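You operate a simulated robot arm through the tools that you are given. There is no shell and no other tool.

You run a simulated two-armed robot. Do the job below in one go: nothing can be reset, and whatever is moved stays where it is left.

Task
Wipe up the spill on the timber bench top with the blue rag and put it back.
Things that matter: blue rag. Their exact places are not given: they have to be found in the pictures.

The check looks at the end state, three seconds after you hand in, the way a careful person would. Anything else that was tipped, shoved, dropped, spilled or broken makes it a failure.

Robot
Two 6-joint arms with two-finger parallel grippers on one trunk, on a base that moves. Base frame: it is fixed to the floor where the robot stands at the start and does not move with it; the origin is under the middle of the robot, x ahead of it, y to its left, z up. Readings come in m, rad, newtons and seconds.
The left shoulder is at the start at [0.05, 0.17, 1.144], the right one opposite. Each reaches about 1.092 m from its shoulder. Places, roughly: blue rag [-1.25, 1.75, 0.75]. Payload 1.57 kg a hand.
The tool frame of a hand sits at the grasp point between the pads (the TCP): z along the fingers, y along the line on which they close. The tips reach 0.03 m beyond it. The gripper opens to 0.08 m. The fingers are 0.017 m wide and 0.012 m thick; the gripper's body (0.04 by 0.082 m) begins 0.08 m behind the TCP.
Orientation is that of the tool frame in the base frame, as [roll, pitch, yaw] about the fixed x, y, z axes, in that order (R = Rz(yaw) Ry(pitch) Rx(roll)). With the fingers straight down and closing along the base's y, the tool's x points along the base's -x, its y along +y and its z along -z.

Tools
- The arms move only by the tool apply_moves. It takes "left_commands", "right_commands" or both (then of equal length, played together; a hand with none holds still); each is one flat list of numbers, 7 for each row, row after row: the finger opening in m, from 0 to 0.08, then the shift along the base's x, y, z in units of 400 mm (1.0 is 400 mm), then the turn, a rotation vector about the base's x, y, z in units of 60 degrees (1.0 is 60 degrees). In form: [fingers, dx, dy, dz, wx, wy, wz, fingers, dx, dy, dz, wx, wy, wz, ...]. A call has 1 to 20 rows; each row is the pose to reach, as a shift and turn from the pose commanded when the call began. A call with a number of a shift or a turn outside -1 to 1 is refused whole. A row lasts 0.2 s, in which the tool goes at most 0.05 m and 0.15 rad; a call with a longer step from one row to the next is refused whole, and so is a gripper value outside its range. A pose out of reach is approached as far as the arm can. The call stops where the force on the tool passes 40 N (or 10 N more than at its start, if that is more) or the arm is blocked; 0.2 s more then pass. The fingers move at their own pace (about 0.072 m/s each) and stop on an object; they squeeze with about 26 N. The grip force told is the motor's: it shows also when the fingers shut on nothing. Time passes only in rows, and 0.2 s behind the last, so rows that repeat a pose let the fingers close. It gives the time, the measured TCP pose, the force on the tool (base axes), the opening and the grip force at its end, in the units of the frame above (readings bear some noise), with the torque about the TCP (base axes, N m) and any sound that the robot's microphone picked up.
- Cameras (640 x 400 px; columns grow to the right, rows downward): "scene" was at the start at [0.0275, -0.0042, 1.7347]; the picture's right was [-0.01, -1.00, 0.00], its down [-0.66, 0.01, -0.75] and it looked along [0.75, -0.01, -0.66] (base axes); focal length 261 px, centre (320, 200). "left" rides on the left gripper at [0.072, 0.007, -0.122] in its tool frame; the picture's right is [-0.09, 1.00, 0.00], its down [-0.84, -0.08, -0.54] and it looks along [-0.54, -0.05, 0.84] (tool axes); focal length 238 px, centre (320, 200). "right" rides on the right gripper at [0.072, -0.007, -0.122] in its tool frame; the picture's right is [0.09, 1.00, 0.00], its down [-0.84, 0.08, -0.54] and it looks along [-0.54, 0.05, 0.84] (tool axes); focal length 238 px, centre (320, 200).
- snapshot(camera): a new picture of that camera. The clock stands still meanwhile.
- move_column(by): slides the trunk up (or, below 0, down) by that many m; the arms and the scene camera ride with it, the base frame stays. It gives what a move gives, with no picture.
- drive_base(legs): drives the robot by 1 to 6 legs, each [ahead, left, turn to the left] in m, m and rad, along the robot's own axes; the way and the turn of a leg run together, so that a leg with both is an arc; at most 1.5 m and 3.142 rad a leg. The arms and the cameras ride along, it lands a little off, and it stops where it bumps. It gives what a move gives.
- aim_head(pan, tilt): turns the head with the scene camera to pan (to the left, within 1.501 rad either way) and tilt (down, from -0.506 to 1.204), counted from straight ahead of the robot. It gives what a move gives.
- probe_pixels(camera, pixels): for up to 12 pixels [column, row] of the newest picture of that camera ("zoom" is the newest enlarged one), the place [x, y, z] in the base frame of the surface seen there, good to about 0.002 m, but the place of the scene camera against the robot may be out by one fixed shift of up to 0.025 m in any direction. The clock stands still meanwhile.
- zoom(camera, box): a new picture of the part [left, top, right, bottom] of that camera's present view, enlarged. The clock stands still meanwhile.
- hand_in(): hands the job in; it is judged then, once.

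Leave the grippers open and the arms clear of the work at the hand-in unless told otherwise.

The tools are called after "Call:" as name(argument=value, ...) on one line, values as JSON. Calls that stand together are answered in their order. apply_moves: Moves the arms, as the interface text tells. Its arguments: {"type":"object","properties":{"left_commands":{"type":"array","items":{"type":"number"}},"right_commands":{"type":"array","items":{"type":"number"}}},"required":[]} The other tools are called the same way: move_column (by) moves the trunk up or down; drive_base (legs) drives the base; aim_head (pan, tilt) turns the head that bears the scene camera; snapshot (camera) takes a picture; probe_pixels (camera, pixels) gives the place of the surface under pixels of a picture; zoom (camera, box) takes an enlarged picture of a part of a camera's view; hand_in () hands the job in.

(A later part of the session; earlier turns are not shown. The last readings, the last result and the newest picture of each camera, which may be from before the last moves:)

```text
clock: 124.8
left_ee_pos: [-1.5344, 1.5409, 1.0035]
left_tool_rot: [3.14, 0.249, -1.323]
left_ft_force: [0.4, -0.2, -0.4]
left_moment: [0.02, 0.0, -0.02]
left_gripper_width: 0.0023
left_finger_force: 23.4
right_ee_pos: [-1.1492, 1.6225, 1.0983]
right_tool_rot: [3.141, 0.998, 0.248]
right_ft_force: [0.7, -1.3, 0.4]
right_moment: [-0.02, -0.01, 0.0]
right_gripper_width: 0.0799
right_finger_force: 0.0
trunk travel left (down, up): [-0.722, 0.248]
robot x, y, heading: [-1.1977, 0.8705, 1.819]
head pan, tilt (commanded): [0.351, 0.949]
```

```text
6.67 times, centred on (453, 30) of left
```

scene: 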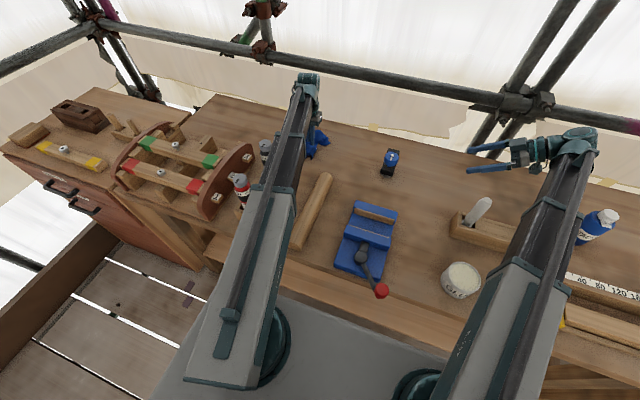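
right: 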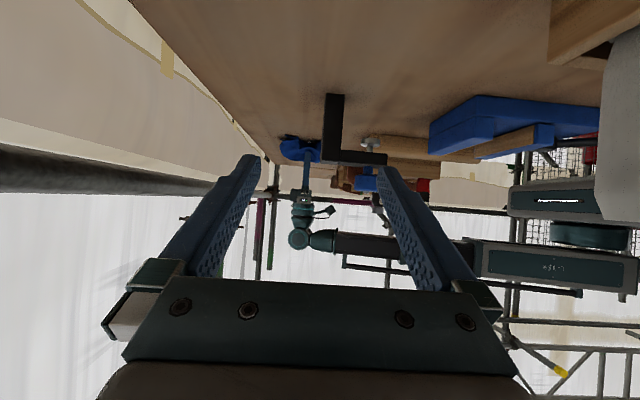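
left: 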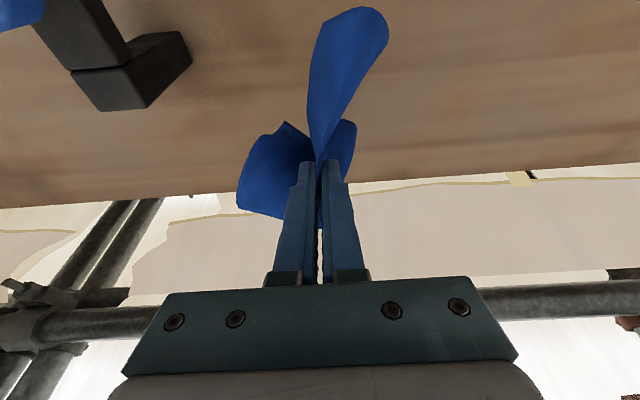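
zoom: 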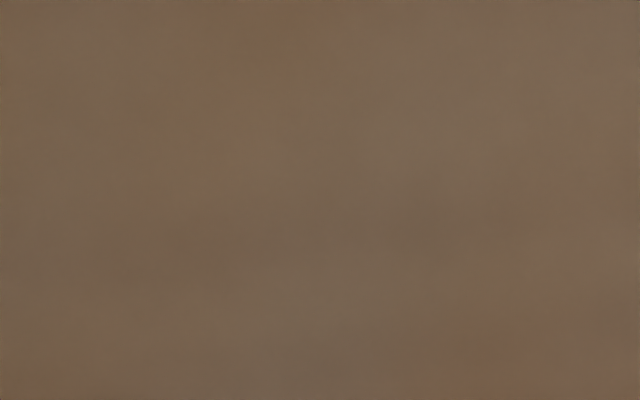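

The spot is completely clean now. Next I return the rag: straighten the hand tilt, raise the trunk so that the rag clears the clamp.

Call:
move_column(by=0.165)

Call:
apply_moves(left_commands=[0.0, 0, 0, 0, -0.0578, -0.0148, 0, 0.0, 0, 0, 0, -0.1157, -0.0295, 0, 0.0, 0, 0, 0, -0.1735, -0.0443, 0, 0.0, 0, 0, 0, -0.2313, -0.059, 0, 0.0, 0, 0, 0, -0.2313, -0.059, 0])

Call:
snapshot(camera="left")

Call:
snapshot(camera="right")

```text
clock: 126.7
left_ee_pos: [-1.5343, 1.5419, 1.1686]
left_tool_rot: [3.141, 0.249, -1.324]
left_ft_force: [-0.2, 0.9, -0.9]
left_moment: [-0.01, 0.02, -0.03]
left_gripper_width: 0.0024
left_finger_force: 23.6
right_ee_pos: [-1.1481, 1.6209, 1.2618]
right_tool_rot: [3.14, 1.0, 0.249]
right_ft_force: [0.1, 0.0, -0.2]
right_moment: [0.0, -0.01, 0.0]
right_gripper_width: 0.08
right_finger_force: 0.2
trunk travel left (down, up): [-0.887, 0.083]
robot x, y, heading: [-1.1947, 0.8631, 1.824]
head pan, tilt (commanded): [0.351, 0.949]
```

```text
clock: 127.9
left_ee_pos: [-1.5355, 1.5406, 1.1613]
left_tool_rot: [-3.141, -0.004, -1.322]
left_ft_force: [-0.4, 0.3, 0.3]
left_moment: [-0.01, 0.01, -0.01]
left_gripper_width: 0.0025
left_finger_force: 23.6
left hand out of reach, approached as far as the arm can: row 1, 2, 3, 4, 5
right_ee_pos: [-1.1485, 1.6218, 1.2615]
right_tool_rot: [-3.139, 0.997, 0.25]
right_ft_force: [-0.1, 0.2, 0.2]
right_moment: [0.01, -0.01, -0.02]
right_gripper_width: 0.08
right_finger_force: 0.0
trunk travel left (down, up): [-0.887, 0.083]
robot x, y, heading: [-1.1995, 0.8641, 1.822]
head pan, tilt (commanded): [0.351, 0.949]
```

```text
taken
```

left: 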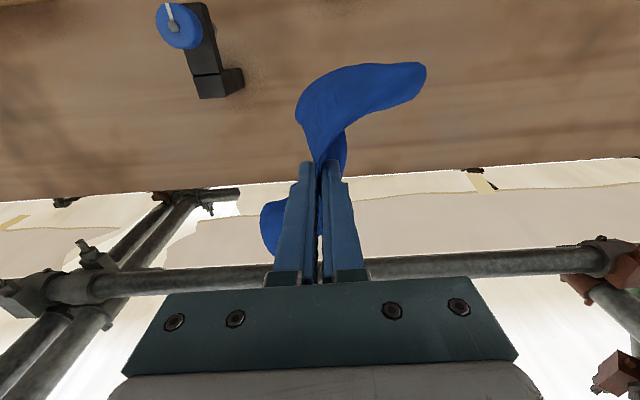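

```text
taken
```

right: 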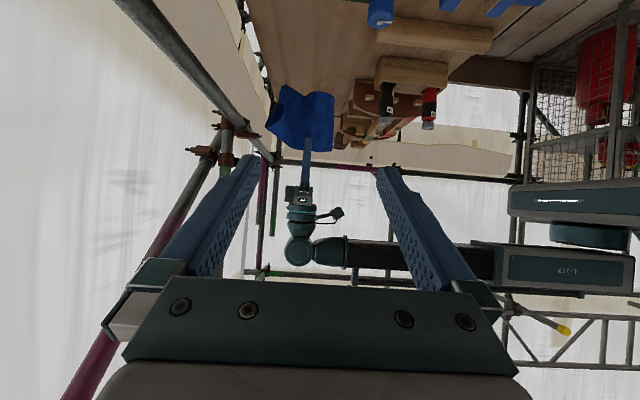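

Bench is clean. I strafe right 0.25 m back toward the rag's place.

Call:
drive_base(legs=[[0.0, -0.25, 0.0]])

Call:
snapshot(camera="left")

```text
clock: 129.7
left_ee_pos: [-1.2956, 1.6009, 1.1629]
left_tool_rot: [3.141, -0.002, -1.324]
left_ft_force: [0.5, -0.2, -0.1]
left_moment: [0.01, 0.02, 0.0]
left_gripper_width: 0.0022
left_finger_force: 24.0
right_ee_pos: [-0.9087, 1.6822, 1.2638]
right_tool_rot: [-3.141, 0.999, 0.249]
right_ft_force: [0.6, -0.2, 0.0]
right_moment: [0.01, 0.03, 0.0]
right_gripper_width: 0.08
right_finger_force: 0.1
trunk travel left (down, up): [-0.887, 0.083]
robot x, y, heading: [-0.9558, 0.9287, 1.819]
head pan, tilt (commanded): [0.351, 0.949]
```

```text
taken
```

left: 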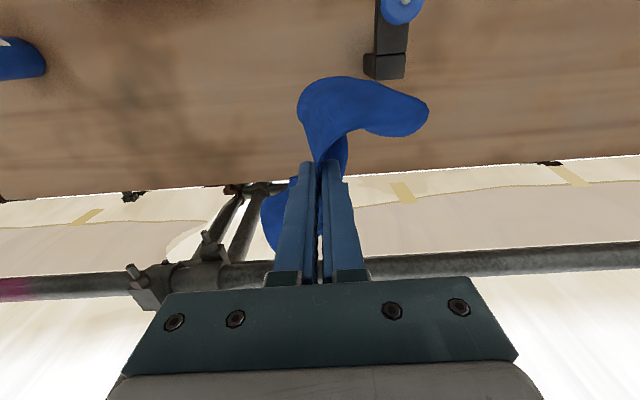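

Now move the hand to directly above the rag's original centre (-1.1265, 1.640).

Call:
apply_moves(left_commands=[0.0, 0.1057, 0.0245, 0, 0, 0, 0, 0.0, 0.2114, 0.0489, 0, 0, 0, 0, 0.0, 0.3171, 0.0734, 0, 0, 0, 0, 0.0, 0.4228, 0.0978, 0, 0, 0, 0, 0.0, 0.4228, 0.0978, 0, 0, 0, 0, 0.0, 0.4228, 0.0978, 0, 0, 0, 0])

Call:
move_column(by=-0.17)

Call:
snapshot(camera="right")

Call:
snapshot(camera="left")

```text
clock: 131.1
left_ee_pos: [-1.1275, 1.6435, 1.1617]
left_tool_rot: [3.141, -0.001, -1.323]
left_ft_force: [0.2, 0.5, 0.3]
left_moment: [0.01, 0.02, -0.01]
left_gripper_width: 0.0022
left_finger_force: 23.9
right_ee_pos: [-0.9096, 1.6822, 1.2625]
right_tool_rot: [-3.141, 1.001, 0.249]
right_ft_force: [-0.4, -0.3, 0.2]
right_moment: [-0.02, -0.02, 0.0]
right_gripper_width: 0.0802
right_finger_force: 0.1
trunk travel left (down, up): [-0.887, 0.083]
robot x, y, heading: [-0.9582, 0.926, 1.822]
head pan, tilt (commanded): [0.351, 0.949]
```

```text
clock: 133.0
left_ee_pos: [-1.1278, 1.6419, 0.9914]
left_tool_rot: [3.141, -0.003, -1.323]
left_ft_force: [-0.1, -0.3, 0.8]
left_moment: [0.01, -0.01, 0.03]
left_gripper_width: 0.0026
left_finger_force: 23.2
right_ee_pos: [-0.9102, 1.6806, 1.091]
right_tool_rot: [-3.14, 0.998, 0.25]
right_ft_force: [-0.3, 0.9, -1.1]
right_moment: [-0.02, -0.01, -0.02]
right_gripper_width: 0.0802
right_finger_force: 0.1
trunk travel left (down, up): [-0.717, 0.253]
robot x, y, heading: [-0.9618, 0.9318, 1.823]
head pan, tilt (commanded): [0.351, 0.949]
```

```text
taken
```

right: 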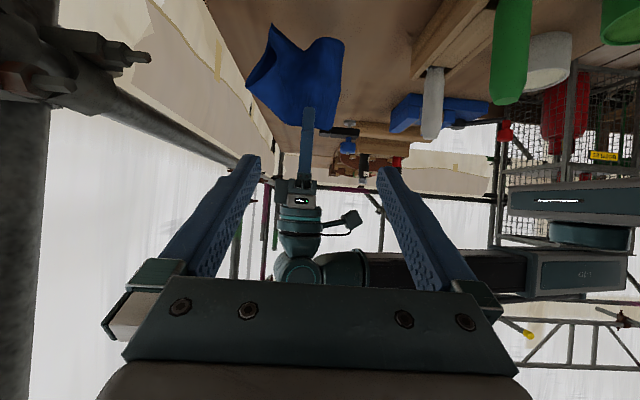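

```text
taken
```

left: 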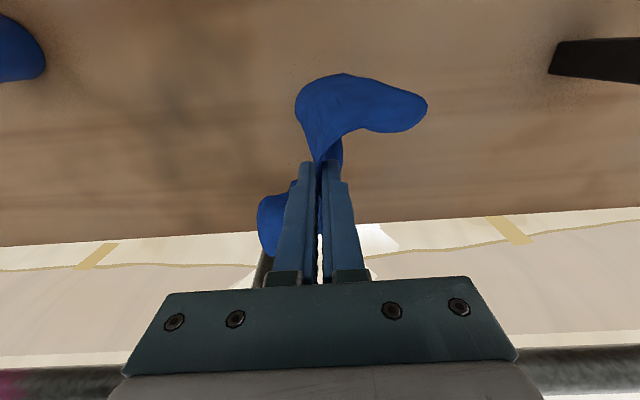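

The rag hangs free above its place. I lower another 9 cm so it starts to lie down, and look.

Call:
move_column(by=-0.09)

Call:
snapshot(camera="right")

Call:
snapshot(camera="left")

```text
clock: 134.3
left_ee_pos: [-1.1287, 1.6424, 0.9017]
left_tool_rot: [3.141, -0.002, -1.322]
left_ft_force: [1.2, -0.9, 0.1]
left_moment: [-0.02, 0.01, -0.04]
left_gripper_width: 0.0023
left_finger_force: 23.7
right_ee_pos: [-0.9096, 1.6822, 1.002]
right_tool_rot: [-3.14, 0.998, 0.25]
right_ft_force: [-0.1, 0.1, 1.1]
right_moment: [-0.01, 0.03, 0.03]
right_gripper_width: 0.08
right_finger_force: 0.1
trunk travel left (down, up): [-0.627, 0.343]
robot x, y, heading: [-0.9604, 0.93, 1.817]
head pan, tilt (commanded): [0.351, 0.949]
```

```text
taken
```

right: 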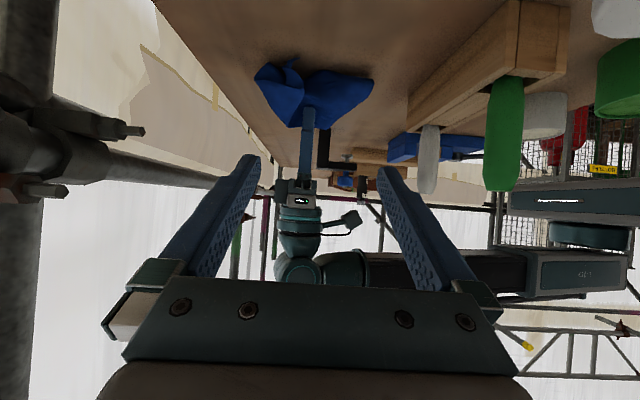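

```text
taken
```

left: 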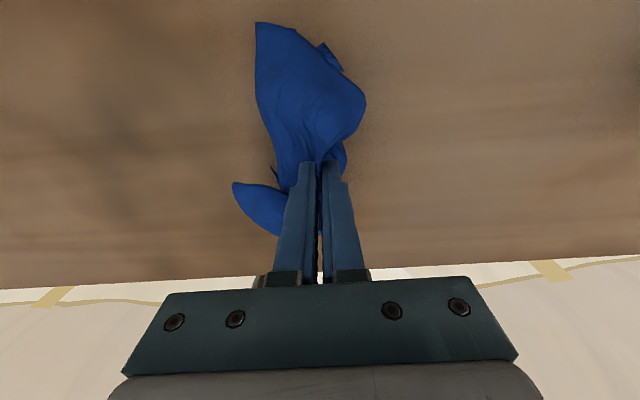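

I lower another 3 cm, then open the fingers gently to lay it down, and see how it settles.

Call:
move_column(by=-0.03)

Call:
apply_moves(left_commands=[0.01, 0, 0, 0, 0, 0, 0, 0.02, 0, 0, 0, 0, 0, 0, 0.03, 0, 0, 0, 0, 0, 0, 0.04, 0, 0, 0, 0, 0, 0, 0.05, 0, 0, 0, 0, 0, 0, 0.05, 0, 0, 0, 0, 0, 0])

Call:
snapshot(camera="left")

Call:
snapshot(camera="right")

```text
clock: 135.0
left_ee_pos: [-1.1292, 1.6412, 0.8715]
left_tool_rot: [-3.141, -0.002, -1.323]
left_ft_force: [1.0, 0.5, 0.8]
left_moment: [0.02, -0.04, -0.01]
left_gripper_width: 0.0023
left_finger_force: 23.7
right_ee_pos: [-0.9102, 1.6825, 0.972]
right_tool_rot: [-3.139, 1.0, 0.249]
right_ft_force: [1.6, -0.4, 0.7]
right_moment: [0.0, 0.01, 0.02]
right_gripper_width: 0.0798
right_finger_force: 0.0
trunk travel left (down, up): [-0.597, 0.373]
robot x, y, heading: [-0.9551, 0.9258, 1.817]
head pan, tilt (commanded): [0.351, 0.949]
```

```text
clock: 136.4
left_ee_pos: [-1.1281, 1.6422, 0.8711]
left_tool_rot: [3.141, 0.0, -1.322]
left_ft_force: [-0.2, -0.6, 0.6]
left_moment: [0.0, 0.02, -0.03]
left_gripper_width: 0.05
left_finger_force: 0.0
right_ee_pos: [-0.9099, 1.6828, 0.9729]
right_tool_rot: [3.142, 0.997, 0.25]
right_ft_force: [-0.8, -0.6, 0.0]
right_moment: [-0.03, 0.03, 0.0]
right_gripper_width: 0.08
right_finger_force: 0.1
trunk travel left (down, up): [-0.597, 0.373]
robot x, y, heading: [-0.9536, 0.9277, 1.822]
head pan, tilt (commanded): [0.351, 0.949]
```

```text
taken
```

left: 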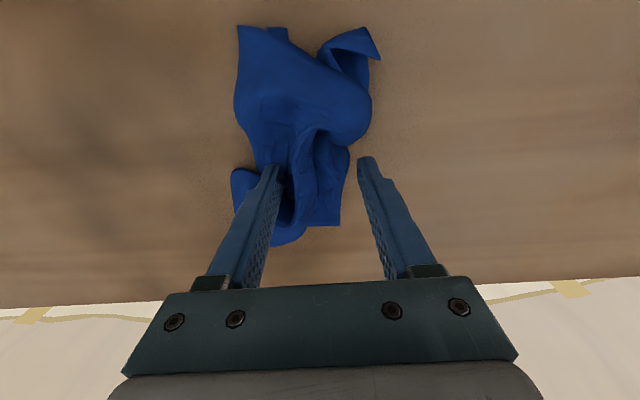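

```text
taken
```

right: 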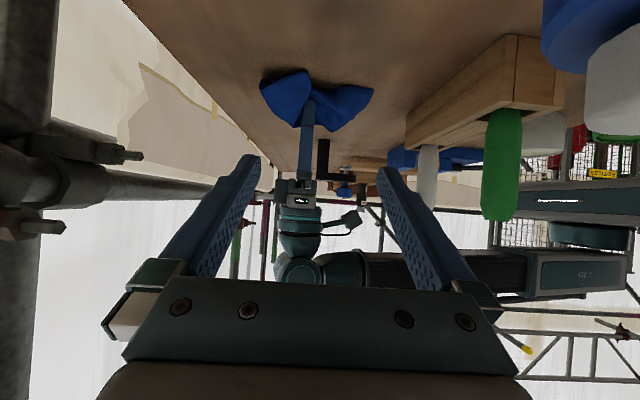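

The rag is released but crumpled. I raise 0.2 m to view it from above.

Call:
move_column(by=0.2)

Call:
snapshot(camera="left")

Call:
zoom(camera="left", box=[200, 0, 440, 150])

Call:
aim_head(pan=0.0, tilt=0.9)

Call:
snapshot(camera="scene")

```text
clock: 138.6
left_ee_pos: [-1.1283, 1.6426, 1.0725]
left_tool_rot: [-3.14, -0.001, -1.323]
left_ft_force: [-0.3, 0.0, -0.4]
left_moment: [-0.02, -0.02, -0.01]
left_gripper_width: 0.0501
left_finger_force: 0.0
right_ee_pos: [-0.9097, 1.6812, 1.1715]
right_tool_rot: [-3.141, 0.998, 0.251]
right_ft_force: [-0.5, 0.5, 0.7]
right_moment: [-0.01, -0.01, -0.01]
right_gripper_width: 0.0801
right_finger_force: 0.1
trunk travel left (down, up): [-0.797, 0.173]
robot x, y, heading: [-0.9561, 0.9283, 1.819]
head pan, tilt (commanded): [0.351, 0.949]
```

```text
taken
```

left: 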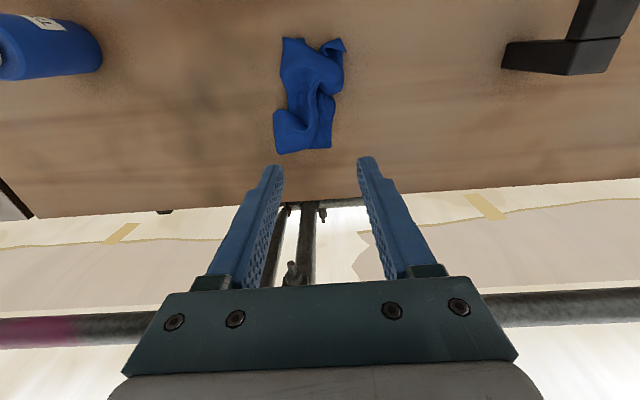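

```text
2.67 times, centred on (320, 75) of left
```

zoom: 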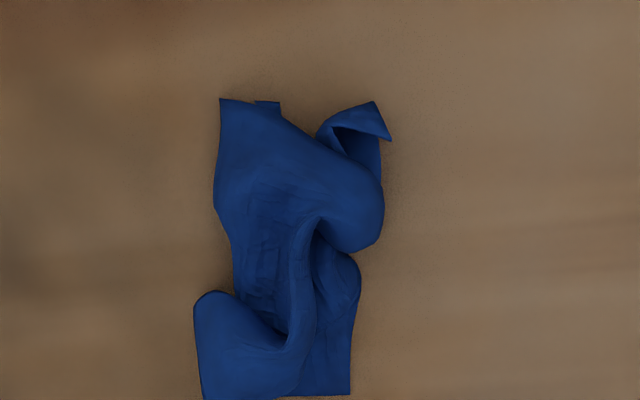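

```text
clock: 139.4
left_ee_pos: [-1.1288, 1.6421, 1.0724]
left_tool_rot: [-3.142, -0.002, -1.323]
left_ft_force: [-0.6, -0.7, 0.4]
left_moment: [-0.05, 0.02, -0.01]
left_gripper_width: 0.0499
left_finger_force: 0.1
right_ee_pos: [-0.9097, 1.6825, 1.1724]
right_tool_rot: [-3.14, 0.996, 0.246]
right_ft_force: [0.2, -0.2, 1.4]
right_moment: [-0.01, -0.01, 0.01]
right_gripper_width: 0.0801
right_finger_force: 0.0
trunk travel left (down, up): [-0.797, 0.173]
robot x, y, heading: [-0.9597, 0.9256, 1.818]
head pan, tilt (commanded): [0.0, 0.901]
```

```text
taken
```

scene: 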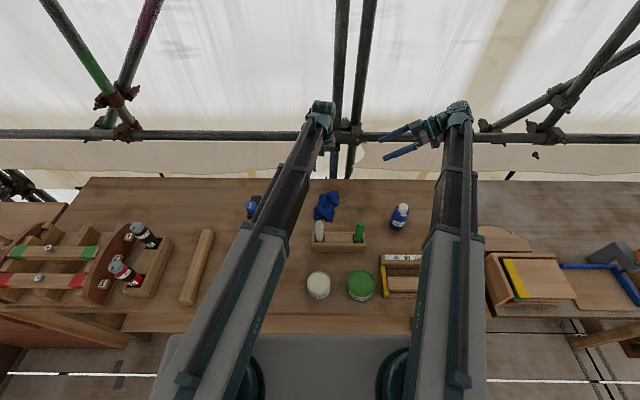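

It lies at its place, but bunched (about 6 cm wide instead of 24). I'd like to spread it as it was. I probe its shape and heights.

Call:
probe_pixels(camera="left", pixels=[[285, 40], [300, 42], [330, 45], [342, 41], [345, 51], [335, 57], [340, 85], [322, 85], [275, 120], [280, 113], [290, 125], [330, 145]])

Call:
zoom(camera="right", box=[220, 20, 400, 140])

Call:
zoom(camera="scene", box=[295, 180, 365, 230])

```text
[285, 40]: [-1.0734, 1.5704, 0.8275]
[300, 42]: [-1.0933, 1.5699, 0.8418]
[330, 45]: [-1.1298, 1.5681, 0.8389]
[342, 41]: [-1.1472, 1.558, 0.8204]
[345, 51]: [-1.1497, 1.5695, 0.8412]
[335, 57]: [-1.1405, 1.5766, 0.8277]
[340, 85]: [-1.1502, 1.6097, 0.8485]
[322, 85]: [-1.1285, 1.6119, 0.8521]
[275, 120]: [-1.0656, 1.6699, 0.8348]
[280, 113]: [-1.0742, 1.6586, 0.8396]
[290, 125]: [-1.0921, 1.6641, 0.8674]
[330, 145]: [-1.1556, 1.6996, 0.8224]
```

```text
3.33 times, centred on (310, 80) of right
```

zoom: 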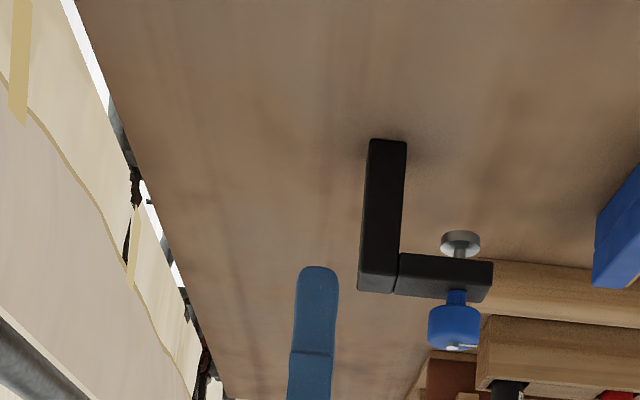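

```text
8.00 times, centred on (330, 205) of scene
```

zoom: 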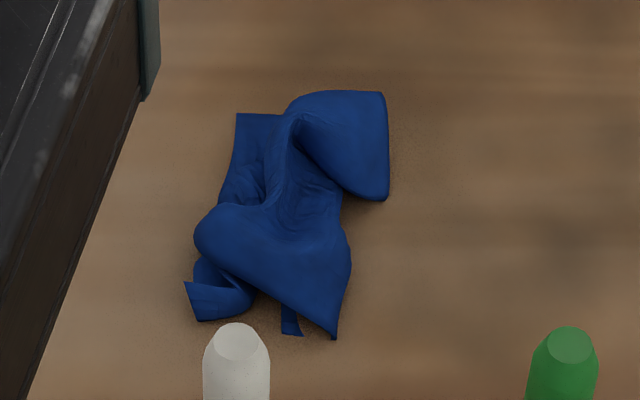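

To plan the spreading I want a centred close view of the rag: I pull the left hand back 0.16 m (tips at 1.04, above the handles at 0.977) and look.

Call:
apply_moves(left_commands=[0.05, 0.0247, -0.0969, 0, 0, 0, 0, 0.05, 0.0494, -0.1938, 0, 0, 0, 0, 0.05, 0.0741, -0.2907, 0, 0, 0, 0, 0.05, 0.0988, -0.3876, 0, 0, 0, 0, 0.05, 0.0988, -0.3876, 0, 0, 0, 0])

Call:
snapshot(camera="left")

Call:
zoom(camera="left", box=[240, 80, 400, 240])

```text
clock: 140.6
left_ee_pos: [-1.0879, 1.4882, 1.0715]
left_tool_rot: [3.141, -0.005, -1.321]
left_ft_force: [0.1, 0.1, 0.3]
left_moment: [-0.04, -0.03, 0.03]
left_gripper_width: 0.0499
left_finger_force: 0.1
right_ee_pos: [-0.9097, 1.6825, 1.1716]
right_tool_rot: [-3.141, 0.996, 0.248]
right_ft_force: [0.0, -0.7, 0.6]
right_moment: [-0.03, -0.01, 0.03]
right_gripper_width: 0.0798
right_finger_force: 0.1
trunk travel left (down, up): [-0.797, 0.173]
robot x, y, heading: [-0.9553, 0.9294, 1.82]
head pan, tilt (commanded): [0.0, 0.901]
```

```text
taken
```

left: 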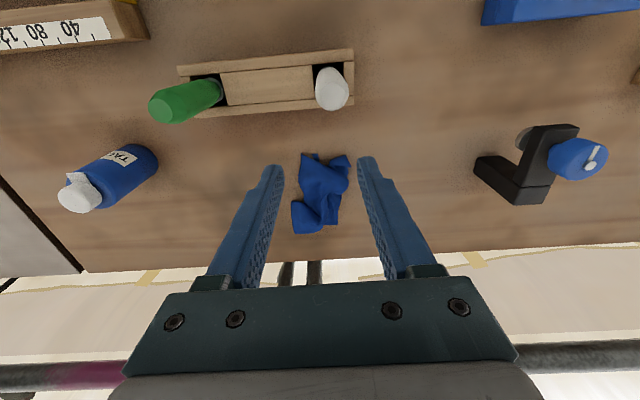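

```text
2.50 times, centred on (320, 160) of left
```

zoom: 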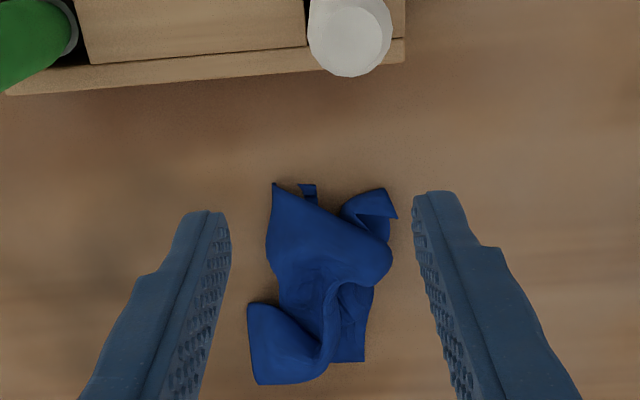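

The four corners are still in the right cyclic order—the rag is just gathered in width. I can spread it by pressing with closed fingertips and opening them (the reverse of gathering). I probe spots for the fingertips on it.

Call:
probe_pixels(camera="zoom", pixels=[[352, 345], [362, 358], [340, 320], [290, 345], [260, 320], [257, 378], [320, 365], [290, 220], [275, 190], [340, 245], [385, 200], [375, 250]])

```text
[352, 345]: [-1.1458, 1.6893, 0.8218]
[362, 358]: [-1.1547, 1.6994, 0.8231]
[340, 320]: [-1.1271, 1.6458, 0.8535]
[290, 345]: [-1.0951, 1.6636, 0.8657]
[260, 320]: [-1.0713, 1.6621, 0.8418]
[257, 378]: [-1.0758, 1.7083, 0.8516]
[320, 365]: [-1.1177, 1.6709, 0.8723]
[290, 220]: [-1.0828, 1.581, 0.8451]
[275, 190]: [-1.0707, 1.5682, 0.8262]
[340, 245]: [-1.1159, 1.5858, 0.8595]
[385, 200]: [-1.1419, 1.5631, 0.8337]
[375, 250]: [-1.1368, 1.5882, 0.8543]
```

The back-right flap stands up to 5 cm high around (-1.09, 1.69). I'll pinch that flap and draw it to the right. First: tilt the hand 0.25 rad forward (for reach) and move over the flap with the fingers 0.07 apart.

Call:
apply_moves(left_commands=[0.07, -0.001, 0.1, 0, 0.0463, 0.0118, 0, 0.07, -0.003, 0.2, 0, 0.0925, 0.0236, 0, 0.07, -0.004, 0.3, 0, 0.1388, 0.0354, 0, 0.07, -0.006, 0.4, 0, 0.185, 0.0472, 0, 0.07, -0.007, 0.4993, 0, 0.2313, 0.059, 0, 0.07, -0.007, 0.4993, 0, 0.2313, 0.059, 0])

Call:
move_column(by=-0.16)

Call:
snapshot(camera="left")

Call:
snapshot(camera="right")

```text
clock: 142.0
left_ee_pos: [-1.0937, 1.6849, 1.0794]
left_tool_rot: [3.14, 0.248, -1.323]
left_ft_force: [0.2, -0.5, 0.1]
left_moment: [-0.02, 0.0, 0.03]
left_gripper_width: 0.0701
left_finger_force: 0.1
left hand out of reach, approached as far as the arm can: row 1, 3, 4, 5, 6
right_ee_pos: [-0.91, 1.6823, 1.1722]
right_tool_rot: [-3.141, 0.999, 0.249]
right_ft_force: [-0.4, -0.6, -0.4]
right_moment: [0.01, -0.03, 0.03]
right_gripper_width: 0.0798
right_finger_force: 0.0
trunk travel left (down, up): [-0.797, 0.173]
robot x, y, heading: [-0.9565, 0.9313, 1.819]
head pan, tilt (commanded): [0.0, 0.901]
```

```text
clock: 143.9
left_ee_pos: [-1.0927, 1.6839, 0.9195]
left_tool_rot: [3.141, 0.247, -1.324]
left_ft_force: [-0.1, 0.2, 0.0]
left_moment: [-0.02, 0.02, -0.02]
left_gripper_width: 0.0701
left_finger_force: 0.0
right_ee_pos: [-0.9107, 1.6823, 1.0133]
right_tool_rot: [-3.14, 0.999, 0.248]
right_ft_force: [-0.5, -0.9, 0.7]
right_moment: [-0.01, -0.02, -0.01]
right_gripper_width: 0.08
right_finger_force: 0.1
trunk travel left (down, up): [-0.637, 0.333]
robot x, y, heading: [-0.9551, 0.9268, 1.821]
head pan, tilt (commanded): [0.0, 0.901]
```

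```text
taken
```

left: 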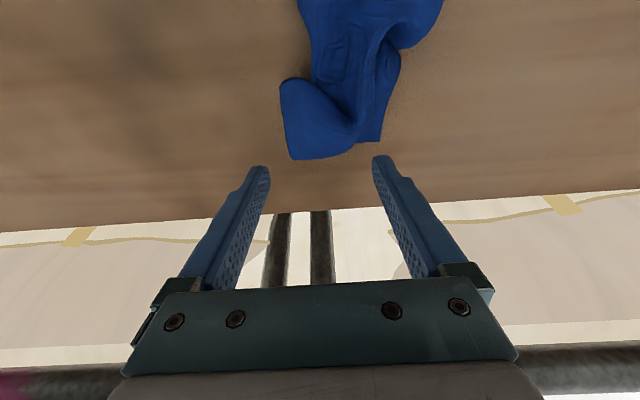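

```text
taken
```

right: 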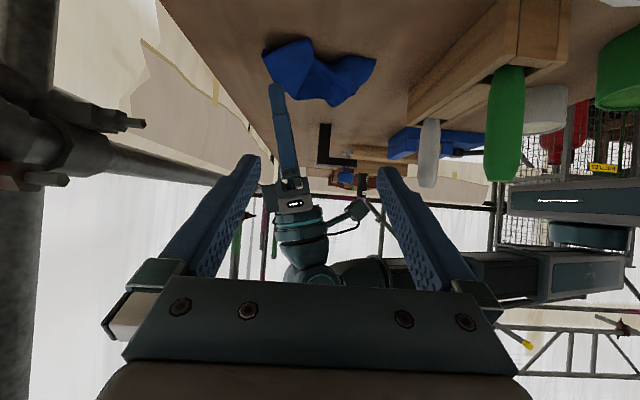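

The fingers straddle the flap's back end. I lower 5.5 cm (tips to ~0.834).

Call:
move_column(by=-0.055)

Call:
snapshot(camera="left")

Call:
zoom(camera="right", box=[220, 20, 400, 140])

```text
clock: 144.8
left_ee_pos: [-1.0938, 1.6847, 0.863]
left_tool_rot: [-3.141, 0.247, -1.324]
left_ft_force: [0.2, 0.4, 0.3]
left_moment: [0.0, -0.01, -0.01]
left_gripper_width: 0.0701
left_finger_force: 0.0
right_ee_pos: [-0.9096, 1.682, 0.9582]
right_tool_rot: [-3.139, 0.998, 0.25]
right_ft_force: [0.0, 0.2, 0.1]
right_moment: [-0.02, -0.05, -0.05]
right_gripper_width: 0.0801
right_finger_force: 0.0
trunk travel left (down, up): [-0.582, 0.388]
robot x, y, heading: [-0.9564, 0.9314, 1.82]
head pan, tilt (commanded): [0.0, 0.901]
```

```text
taken
```

left: 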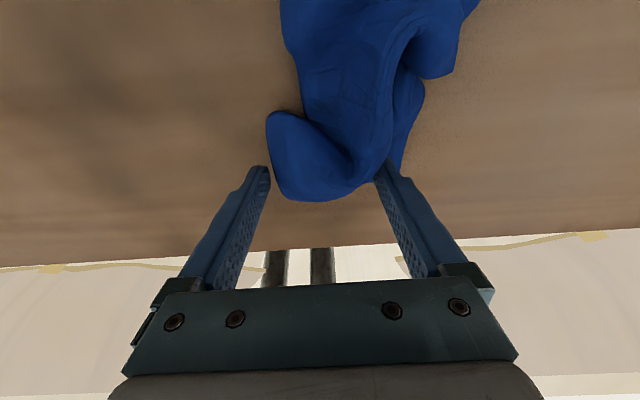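

```text
3.33 times, centred on (310, 80) of right
```

zoom: 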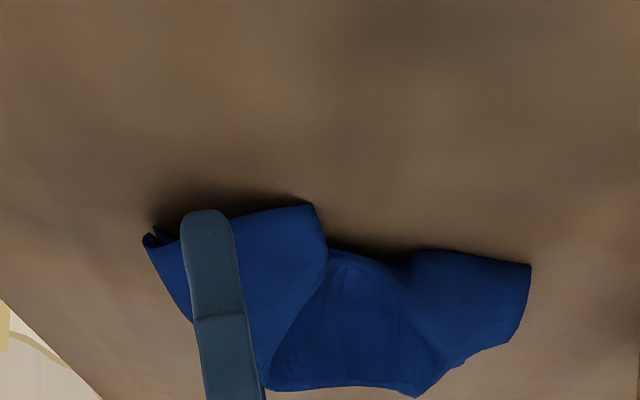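

The flap sits between the fingers. I close on it.

Call:
apply_moves(left_commands=[0.05, 0, 0, 0, 0, 0, 0, 0.03, 0, 0, 0, 0, 0, 0, 0.01, 0, 0, 0, 0, 0, 0, 0.0, 0, 0, 0, 0, 0, 0, 0.0, 0, 0, 0, 0, 0, 0, 0.0, 0, 0, 0, 0, 0, 0])

Call:
snapshot(camera="left")

Call:
zoom(camera="right", box=[220, 20, 400, 140])

```text
clock: 146.2
left_ee_pos: [-1.0937, 1.685, 0.8642]
left_tool_rot: [3.141, 0.248, -1.323]
left_ft_force: [0.9, 0.2, 4.8]
left_moment: [0.1, 0.0, 0.0]
left_gripper_width: 0.0044
left_finger_force: 25.1
right_ee_pos: [-0.911, 1.6827, 0.9577]
right_tool_rot: [-3.141, 0.998, 0.249]
right_ft_force: [0.1, -0.3, -0.7]
right_moment: [0.01, -0.01, -0.04]
right_gripper_width: 0.08
right_finger_force: 0.1
trunk travel left (down, up): [-0.582, 0.388]
robot x, y, heading: [-0.9574, 0.9285, 1.824]
head pan, tilt (commanded): [0.0, 0.901]
```

```text
taken
```

left: 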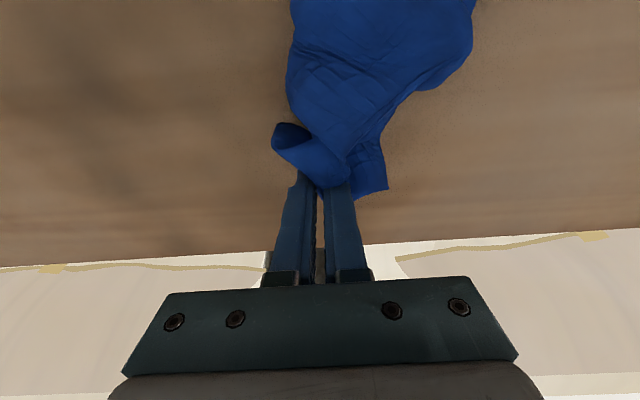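

```text
3.33 times, centred on (310, 80) of right
```

zoom: 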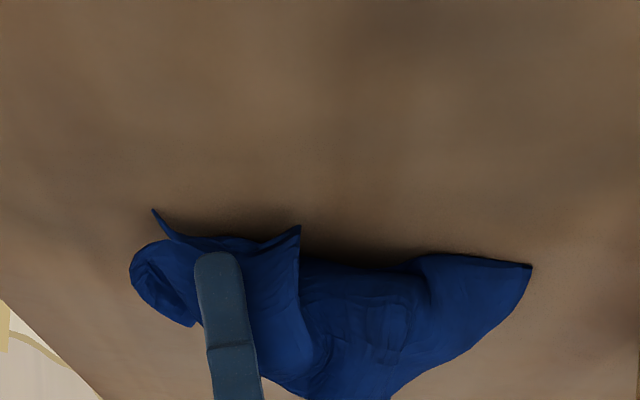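

That grabbed about four layers at once, not just the flap. I release, raise and look at the new shape before choosing a better pull.

Call:
apply_moves(left_commands=[0.02, 0, 0, 0, 0, 0, 0, 0.04, 0, 0, 0, 0, 0, 0, 0.06, 0, 0, 0, 0, 0, 0, 0.08, 0, 0, 0, 0, 0, 0, 0.08, 0, 0, 0, 0, 0, 0])

Call:
move_column(by=0.12)

Call:
apply_moves(left_commands=[0.08, 0.02, -0.08, 0, 0, 0, 0, 0.08, 0.04, -0.16, 0, 0, 0, 0, 0.08, 0.06, -0.24, 0, 0, 0, 0, 0.08, 0.06, -0.24, 0, 0, 0, 0])

Call:
zoom(camera="left", box=[220, 0, 440, 160])

Call:
zoom(camera="right", box=[220, 20, 400, 140])

Call:
zoom(camera="scene", box=[285, 150, 375, 210])

```text
clock: 147.4
left_ee_pos: [-1.0937, 1.6858, 0.8628]
left_tool_rot: [3.141, 0.249, -1.324]
left_ft_force: [1.2, 0.8, 0.1]
left_moment: [0.02, 0.02, 0.01]
left_gripper_width: 0.08
left_finger_force: 0.2
right_ee_pos: [-0.9104, 1.682, 0.9574]
right_tool_rot: [-3.142, 0.999, 0.249]
right_ft_force: [-0.3, 0.3, 0.3]
right_moment: [-0.01, 0.02, 0.01]
right_gripper_width: 0.0801
right_finger_force: 0.0
trunk travel left (down, up): [-0.582, 0.388]
robot x, y, heading: [-0.9581, 0.9254, 1.821]
head pan, tilt (commanded): [0.0, 0.901]
```

```text
clock: 148.9
left_ee_pos: [-1.0945, 1.6847, 0.9825]
left_tool_rot: [-3.14, 0.248, -1.323]
left_ft_force: [-0.5, 0.6, -0.2]
left_moment: [-0.01, -0.03, -0.03]
left_gripper_width: 0.0801
left_finger_force: 0.0
right_ee_pos: [-0.9113, 1.6823, 1.0778]
right_tool_rot: [-3.14, 0.999, 0.249]
right_ft_force: [0.3, 0.3, -0.6]
right_moment: [0.04, -0.02, -0.01]
right_gripper_width: 0.0799
right_finger_force: 0.0
trunk travel left (down, up): [-0.702, 0.268]
robot x, y, heading: [-0.9564, 0.9302, 1.819]
head pan, tilt (commanded): [0.0, 0.901]
```

```text
clock: 149.9
left_ee_pos: [-1.0714, 1.5893, 0.9838]
left_tool_rot: [-3.141, 0.249, -1.321]
left_ft_force: [0.3, 0.8, 0.2]
left_moment: [0.0, -0.01, -0.03]
left_gripper_width: 0.0799
left_finger_force: 0.1
right_ee_pos: [-0.9094, 1.6818, 1.0761]
right_tool_rot: [3.141, 0.997, 0.25]
right_ft_force: [0.4, -0.6, -0.1]
right_moment: [-0.04, -0.01, 0.0]
right_gripper_width: 0.0798
right_finger_force: 0.1
trunk travel left (down, up): [-0.702, 0.268]
robot x, y, heading: [-0.9564, 0.9292, 1.82]
head pan, tilt (commanded): [0.0, 0.901]
```

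```text
2.50 times, centred on (330, 80) of left
```

zoom: 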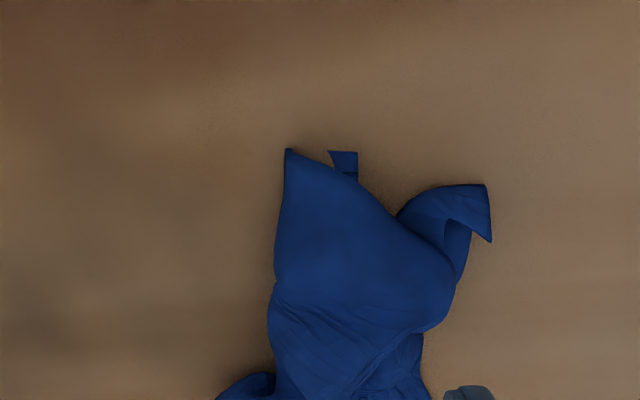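

```text
3.33 times, centred on (310, 80) of right
```

zoom: 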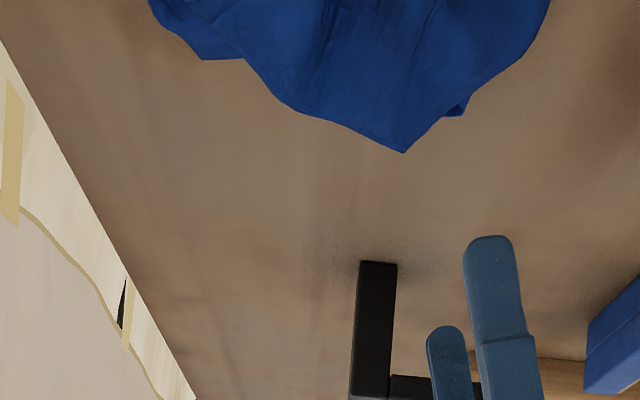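

```text
6.67 times, centred on (330, 180) of scene
```

zoom: 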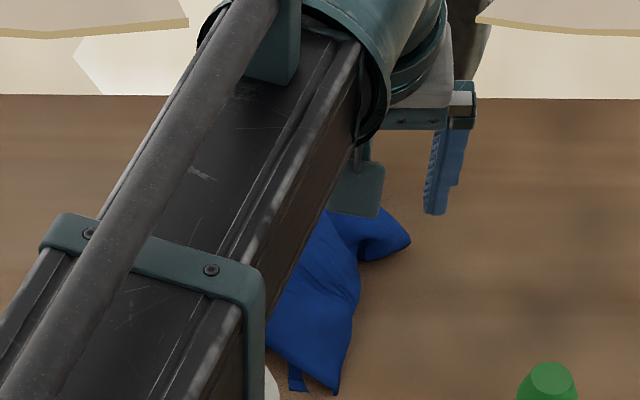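

I take a full left picture to see the whole rag after the release.

Call:
move_column(by=0.08)

Call:
snapshot(camera="left")

Call:
zoom(camera="left", box=[230, 20, 420, 180])

```text
clock: 151.1
left_ee_pos: [-1.072, 1.5894, 1.0628]
left_tool_rot: [3.141, 0.247, -1.322]
left_ft_force: [0.3, 0.1, -0.9]
left_moment: [0.01, 0.0, 0.05]
left_gripper_width: 0.08
left_finger_force: 0.0
right_ee_pos: [-0.9108, 1.683, 1.1577]
right_tool_rot: [3.14, 0.998, 0.25]
right_ft_force: [-0.4, -0.4, -0.6]
right_moment: [0.03, 0.01, -0.05]
right_gripper_width: 0.08
right_finger_force: 0.2
trunk travel left (down, up): [-0.782, 0.188]
robot x, y, heading: [-0.96, 0.9275, 1.822]
head pan, tilt (commanded): [0.0, 0.901]
```

```text
taken
```

left: 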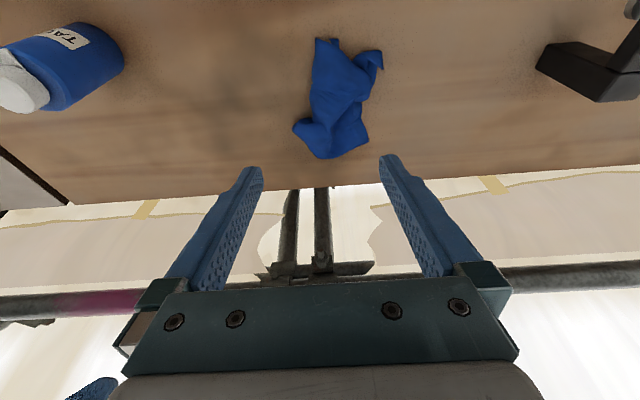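

```text
2.50 times, centred on (325, 100) of left
```

zoom: 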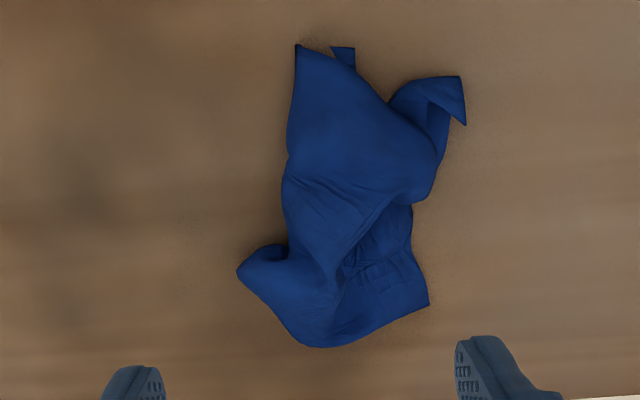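

Better: the back end opened up a bit. Now I'll press on each corner with closed fingertips and draw it outward. I probe the corner spots.

Call:
probe_pixels(camera="zoom", pixels=[[410, 290], [425, 303], [400, 260], [450, 95], [462, 118], [420, 85], [300, 60], [310, 85], [255, 265], [275, 270], [320, 340], [345, 60]])

```text
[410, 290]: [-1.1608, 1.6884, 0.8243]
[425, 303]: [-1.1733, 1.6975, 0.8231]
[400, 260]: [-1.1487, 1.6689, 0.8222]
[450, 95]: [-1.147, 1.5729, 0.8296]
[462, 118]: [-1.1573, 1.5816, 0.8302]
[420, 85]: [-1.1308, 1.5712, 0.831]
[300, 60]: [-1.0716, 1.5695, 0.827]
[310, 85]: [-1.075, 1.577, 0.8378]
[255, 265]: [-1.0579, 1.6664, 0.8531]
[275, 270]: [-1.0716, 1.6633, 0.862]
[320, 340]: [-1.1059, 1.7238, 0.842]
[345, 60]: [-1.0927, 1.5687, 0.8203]
```

First the back-left corner, lying flat at (-1.160,1.688): move the closed fingertips over it and lower close to it.

Call:
apply_moves(left_commands=[0.05, -0.07, 0.0747, 0, 0, 0, 0, 0.02, -0.14, 0.1493, 0, 0, 0, 0, 0.0, -0.21, 0.224, 0, 0, 0, 0, 0.0, -0.21, 0.224, 0, 0, 0, 0, 0.0, -0.21, 0.224, 0, 0, 0, 0])

Call:
move_column(by=-0.2)

Call:
snapshot(camera="left")

Call:
zoom(camera="right", box=[220, 20, 400, 140])

```text
clock: 152.3
left_ee_pos: [-1.1536, 1.6808, 1.0629]
left_tool_rot: [-3.141, 0.248, -1.323]
left_ft_force: [-0.2, -0.1, 0.7]
left_moment: [0.03, -0.01, 0.01]
left_gripper_width: 0.0
left_finger_force: 21.0
right_ee_pos: [-0.9094, 1.681, 1.1572]
right_tool_rot: [3.142, 0.998, 0.25]
right_ft_force: [0.0, -0.2, 0.2]
right_moment: [0.01, 0.0, -0.03]
right_gripper_width: 0.0798
right_finger_force: 0.0
trunk travel left (down, up): [-0.782, 0.188]
robot x, y, heading: [-0.9547, 0.9272, 1.823]
head pan, tilt (commanded): [0.0, 0.901]
```

```text
clock: 154.5
left_ee_pos: [-1.1532, 1.6799, 0.8627]
left_tool_rot: [-3.141, 0.248, -1.323]
left_ft_force: [-0.5, -0.1, -0.2]
left_moment: [0.02, -0.01, -0.01]
left_gripper_width: 0.0001
left_finger_force: 21.8
right_ee_pos: [-0.9098, 1.6816, 0.9577]
right_tool_rot: [-3.141, 0.997, 0.249]
right_ft_force: [-0.4, -0.1, -0.2]
right_moment: [0.01, -0.01, -0.04]
right_gripper_width: 0.0798
right_finger_force: 0.0
trunk travel left (down, up): [-0.582, 0.388]
robot x, y, heading: [-0.9554, 0.9282, 1.819]
head pan, tilt (commanded): [0.0, 0.901]
```

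```text
taken
```

left: 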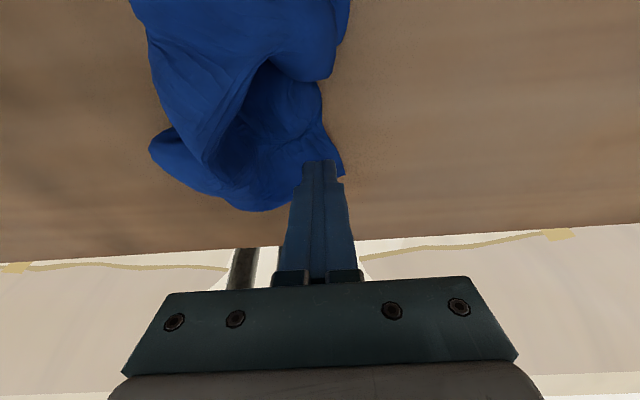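

```text
3.33 times, centred on (310, 80) of right
```

zoom: 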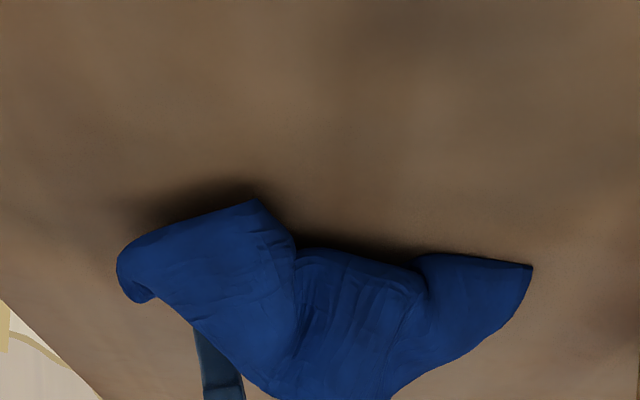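

The tips are right on the back-left corner. I lower 8 mm to press it.

Call:
move_column(by=-0.0085)

```text
clock: 155.0
left_ee_pos: [-1.1528, 1.6799, 0.8548]
left_tool_rot: [-3.142, 0.247, -1.323]
left_ft_force: [-0.3, 0.0, 0.1]
left_moment: [0.04, 0.02, 0.02]
left_gripper_width: 0.0
left_finger_force: 21.0
right_ee_pos: [-0.911, 1.6808, 0.9495]
right_tool_rot: [-3.141, 0.999, 0.25]
right_ft_force: [0.0, 0.1, 0.2]
right_moment: [0.0, 0.01, 0.01]
right_gripper_width: 0.0803
right_finger_force: 0.1
trunk travel left (down, up): [-0.573, 0.397]
robot x, y, heading: [-0.9576, 0.9265, 1.82]
head pan, tilt (commanded): [0.0, 0.901]
```

Call:
move_column(by=-0.0025)

```text
clock: 155.6
left_ee_pos: [-1.1542, 1.6803, 0.8531]
left_tool_rot: [3.141, 0.247, -1.322]
left_ft_force: [-0.4, 2.5, 4.7]
left_moment: [0.02, 0.02, 0.0]
left_gripper_width: 0.0001
left_finger_force: 21.3
right_ee_pos: [-0.9097, 1.6813, 0.946]
right_tool_rot: [-3.14, 0.999, 0.249]
right_ft_force: [-0.4, 0.6, 0.0]
right_moment: [0.0, -0.02, 0.0]
right_gripper_width: 0.0802
right_finger_force: 0.1
trunk travel left (down, up): [-0.571, 0.399]
robot x, y, heading: [-0.9564, 0.9284, 1.82]
head pan, tilt (commanded): [0.0, 0.901]
```

4.7 N on the corner. Now I draw it slowly left by 8.5 cm toward its old corner place.

Call:
apply_moves(left_commands=[0.0, -0.035, 0.001, 0, 0, 0, 0, 0.0, -0.07, 0.003, 0, 0, 0, 0, 0.0, -0.105, 0.005, 0, 0, 0, 0, 0.0, -0.14, 0.007, 0, 0, 0, 0, 0.0, -0.175, 0.01, 0, 0, 0, 0, 0.0, -0.2125, 0.0125, 0, 0, 0, 0])

Call:
snapshot(camera="left")

Call:
zoom(camera="right", box=[220, 20, 400, 140])

```text
clock: 156.9
left_ee_pos: [-1.2379, 1.6852, 0.8525]
left_tool_rot: [3.141, 0.247, -1.324]
left_ft_force: [0.8, -0.8, 5.4]
left_moment: [0.01, -0.03, 0.01]
left_gripper_width: 0.0003
left_finger_force: 21.6
right_ee_pos: [-0.9095, 1.6818, 0.9474]
right_tool_rot: [-3.14, 0.998, 0.249]
right_ft_force: [0.7, 0.9, -0.1]
right_moment: [-0.02, 0.01, -0.01]
right_gripper_width: 0.08
right_finger_force: 0.0
trunk travel left (down, up): [-0.571, 0.399]
robot x, y, heading: [-0.9559, 0.928, 1.817]
head pan, tilt (commanded): [0.0, 0.901]
```

```text
taken
```

left: 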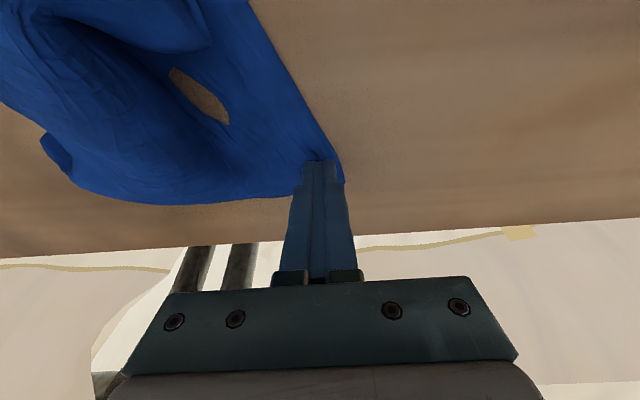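

```text
3.33 times, centred on (310, 80) of right
```

zoom: 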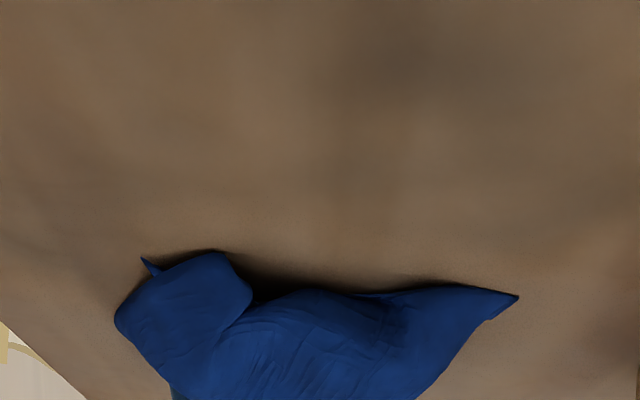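

It works well: the corner followed and the rag unfolded toward the left. I lift and look at the whole.

Call:
move_column(by=0.2)

Call:
apply_moves(left_commands=[0.0, 0.08, -0.07, 0, 0, 0, 0, 0.0, 0.16, -0.14, 0, 0, 0, 0, 0.0, 0.24, -0.21, 0, 0, 0, 0, 0.0, 0.24, -0.21, 0, 0, 0, 0])

Call:
snapshot(camera="left")

Call:
zoom(camera="left", box=[210, 10, 450, 180])

```text
clock: 159.1
left_ee_pos: [-1.2391, 1.6869, 1.0516]
left_tool_rot: [3.141, 0.248, -1.323]
left_ft_force: [0.4, -0.1, -0.8]
left_moment: [-0.02, 0.01, -0.02]
left_gripper_width: 0.0
left_finger_force: 21.4
right_ee_pos: [-0.9104, 1.6819, 1.1463]
right_tool_rot: [-3.141, 0.998, 0.25]
right_ft_force: [0.2, -0.6, 0.6]
right_moment: [-0.02, 0.0, 0.0]
right_gripper_width: 0.08
right_finger_force: 0.0
trunk travel left (down, up): [-0.771, 0.199]
robot x, y, heading: [-0.9592, 0.9268, 1.82]
head pan, tilt (commanded): [0.0, 0.901]
```

```text
clock: 160.1
left_ee_pos: [-1.1409, 1.6002, 1.0529]
left_tool_rot: [-3.141, 0.248, -1.321]
left_ft_force: [0.1, 0.0, -0.4]
left_moment: [0.02, -0.02, 0.0]
left_gripper_width: 0.0
left_finger_force: 21.5
right_ee_pos: [-0.9101, 1.6815, 1.1458]
right_tool_rot: [3.141, 0.998, 0.249]
right_ft_force: [0.3, 0.8, -0.2]
right_moment: [-0.02, -0.01, 0.0]
right_gripper_width: 0.08
right_finger_force: 0.1
trunk travel left (down, up): [-0.771, 0.199]
robot x, y, heading: [-0.9577, 0.9275, 1.817]
head pan, tilt (commanded): [0.0, 0.901]
```

```text
taken
```

left: 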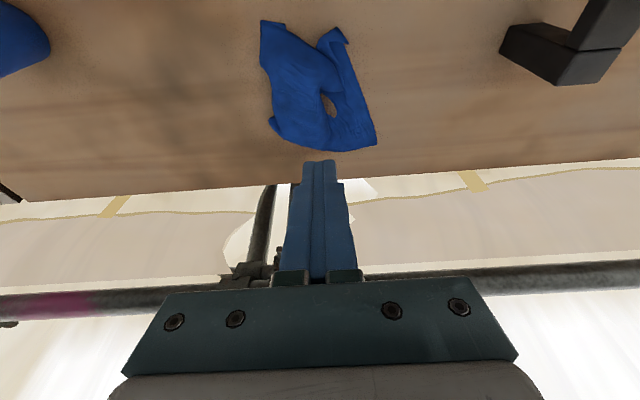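

```text
2.35 times, centred on (330, 95) of left
```

zoom: 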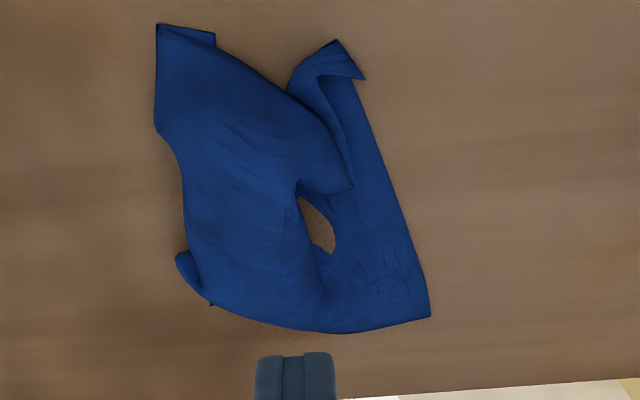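

Half is opened. Next the front-left corner flap near zoom (345,65). I probe it and the right-hand corners.

Call:
probe_pixels(camera="zoom", pixels=[[335, 45], [345, 65], [362, 76], [352, 110], [340, 90], [428, 312], [300, 90], [325, 185], [160, 30], [160, 125], [210, 38], [182, 262]])

```text
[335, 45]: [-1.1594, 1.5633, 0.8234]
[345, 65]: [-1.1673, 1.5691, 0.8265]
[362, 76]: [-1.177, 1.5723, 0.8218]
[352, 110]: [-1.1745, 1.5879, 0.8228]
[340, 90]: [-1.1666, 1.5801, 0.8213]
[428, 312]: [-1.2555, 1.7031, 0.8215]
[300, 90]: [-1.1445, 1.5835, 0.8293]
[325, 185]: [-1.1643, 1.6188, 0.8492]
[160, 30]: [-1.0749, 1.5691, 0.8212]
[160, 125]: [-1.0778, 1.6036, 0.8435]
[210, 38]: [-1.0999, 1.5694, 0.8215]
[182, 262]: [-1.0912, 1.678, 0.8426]
```

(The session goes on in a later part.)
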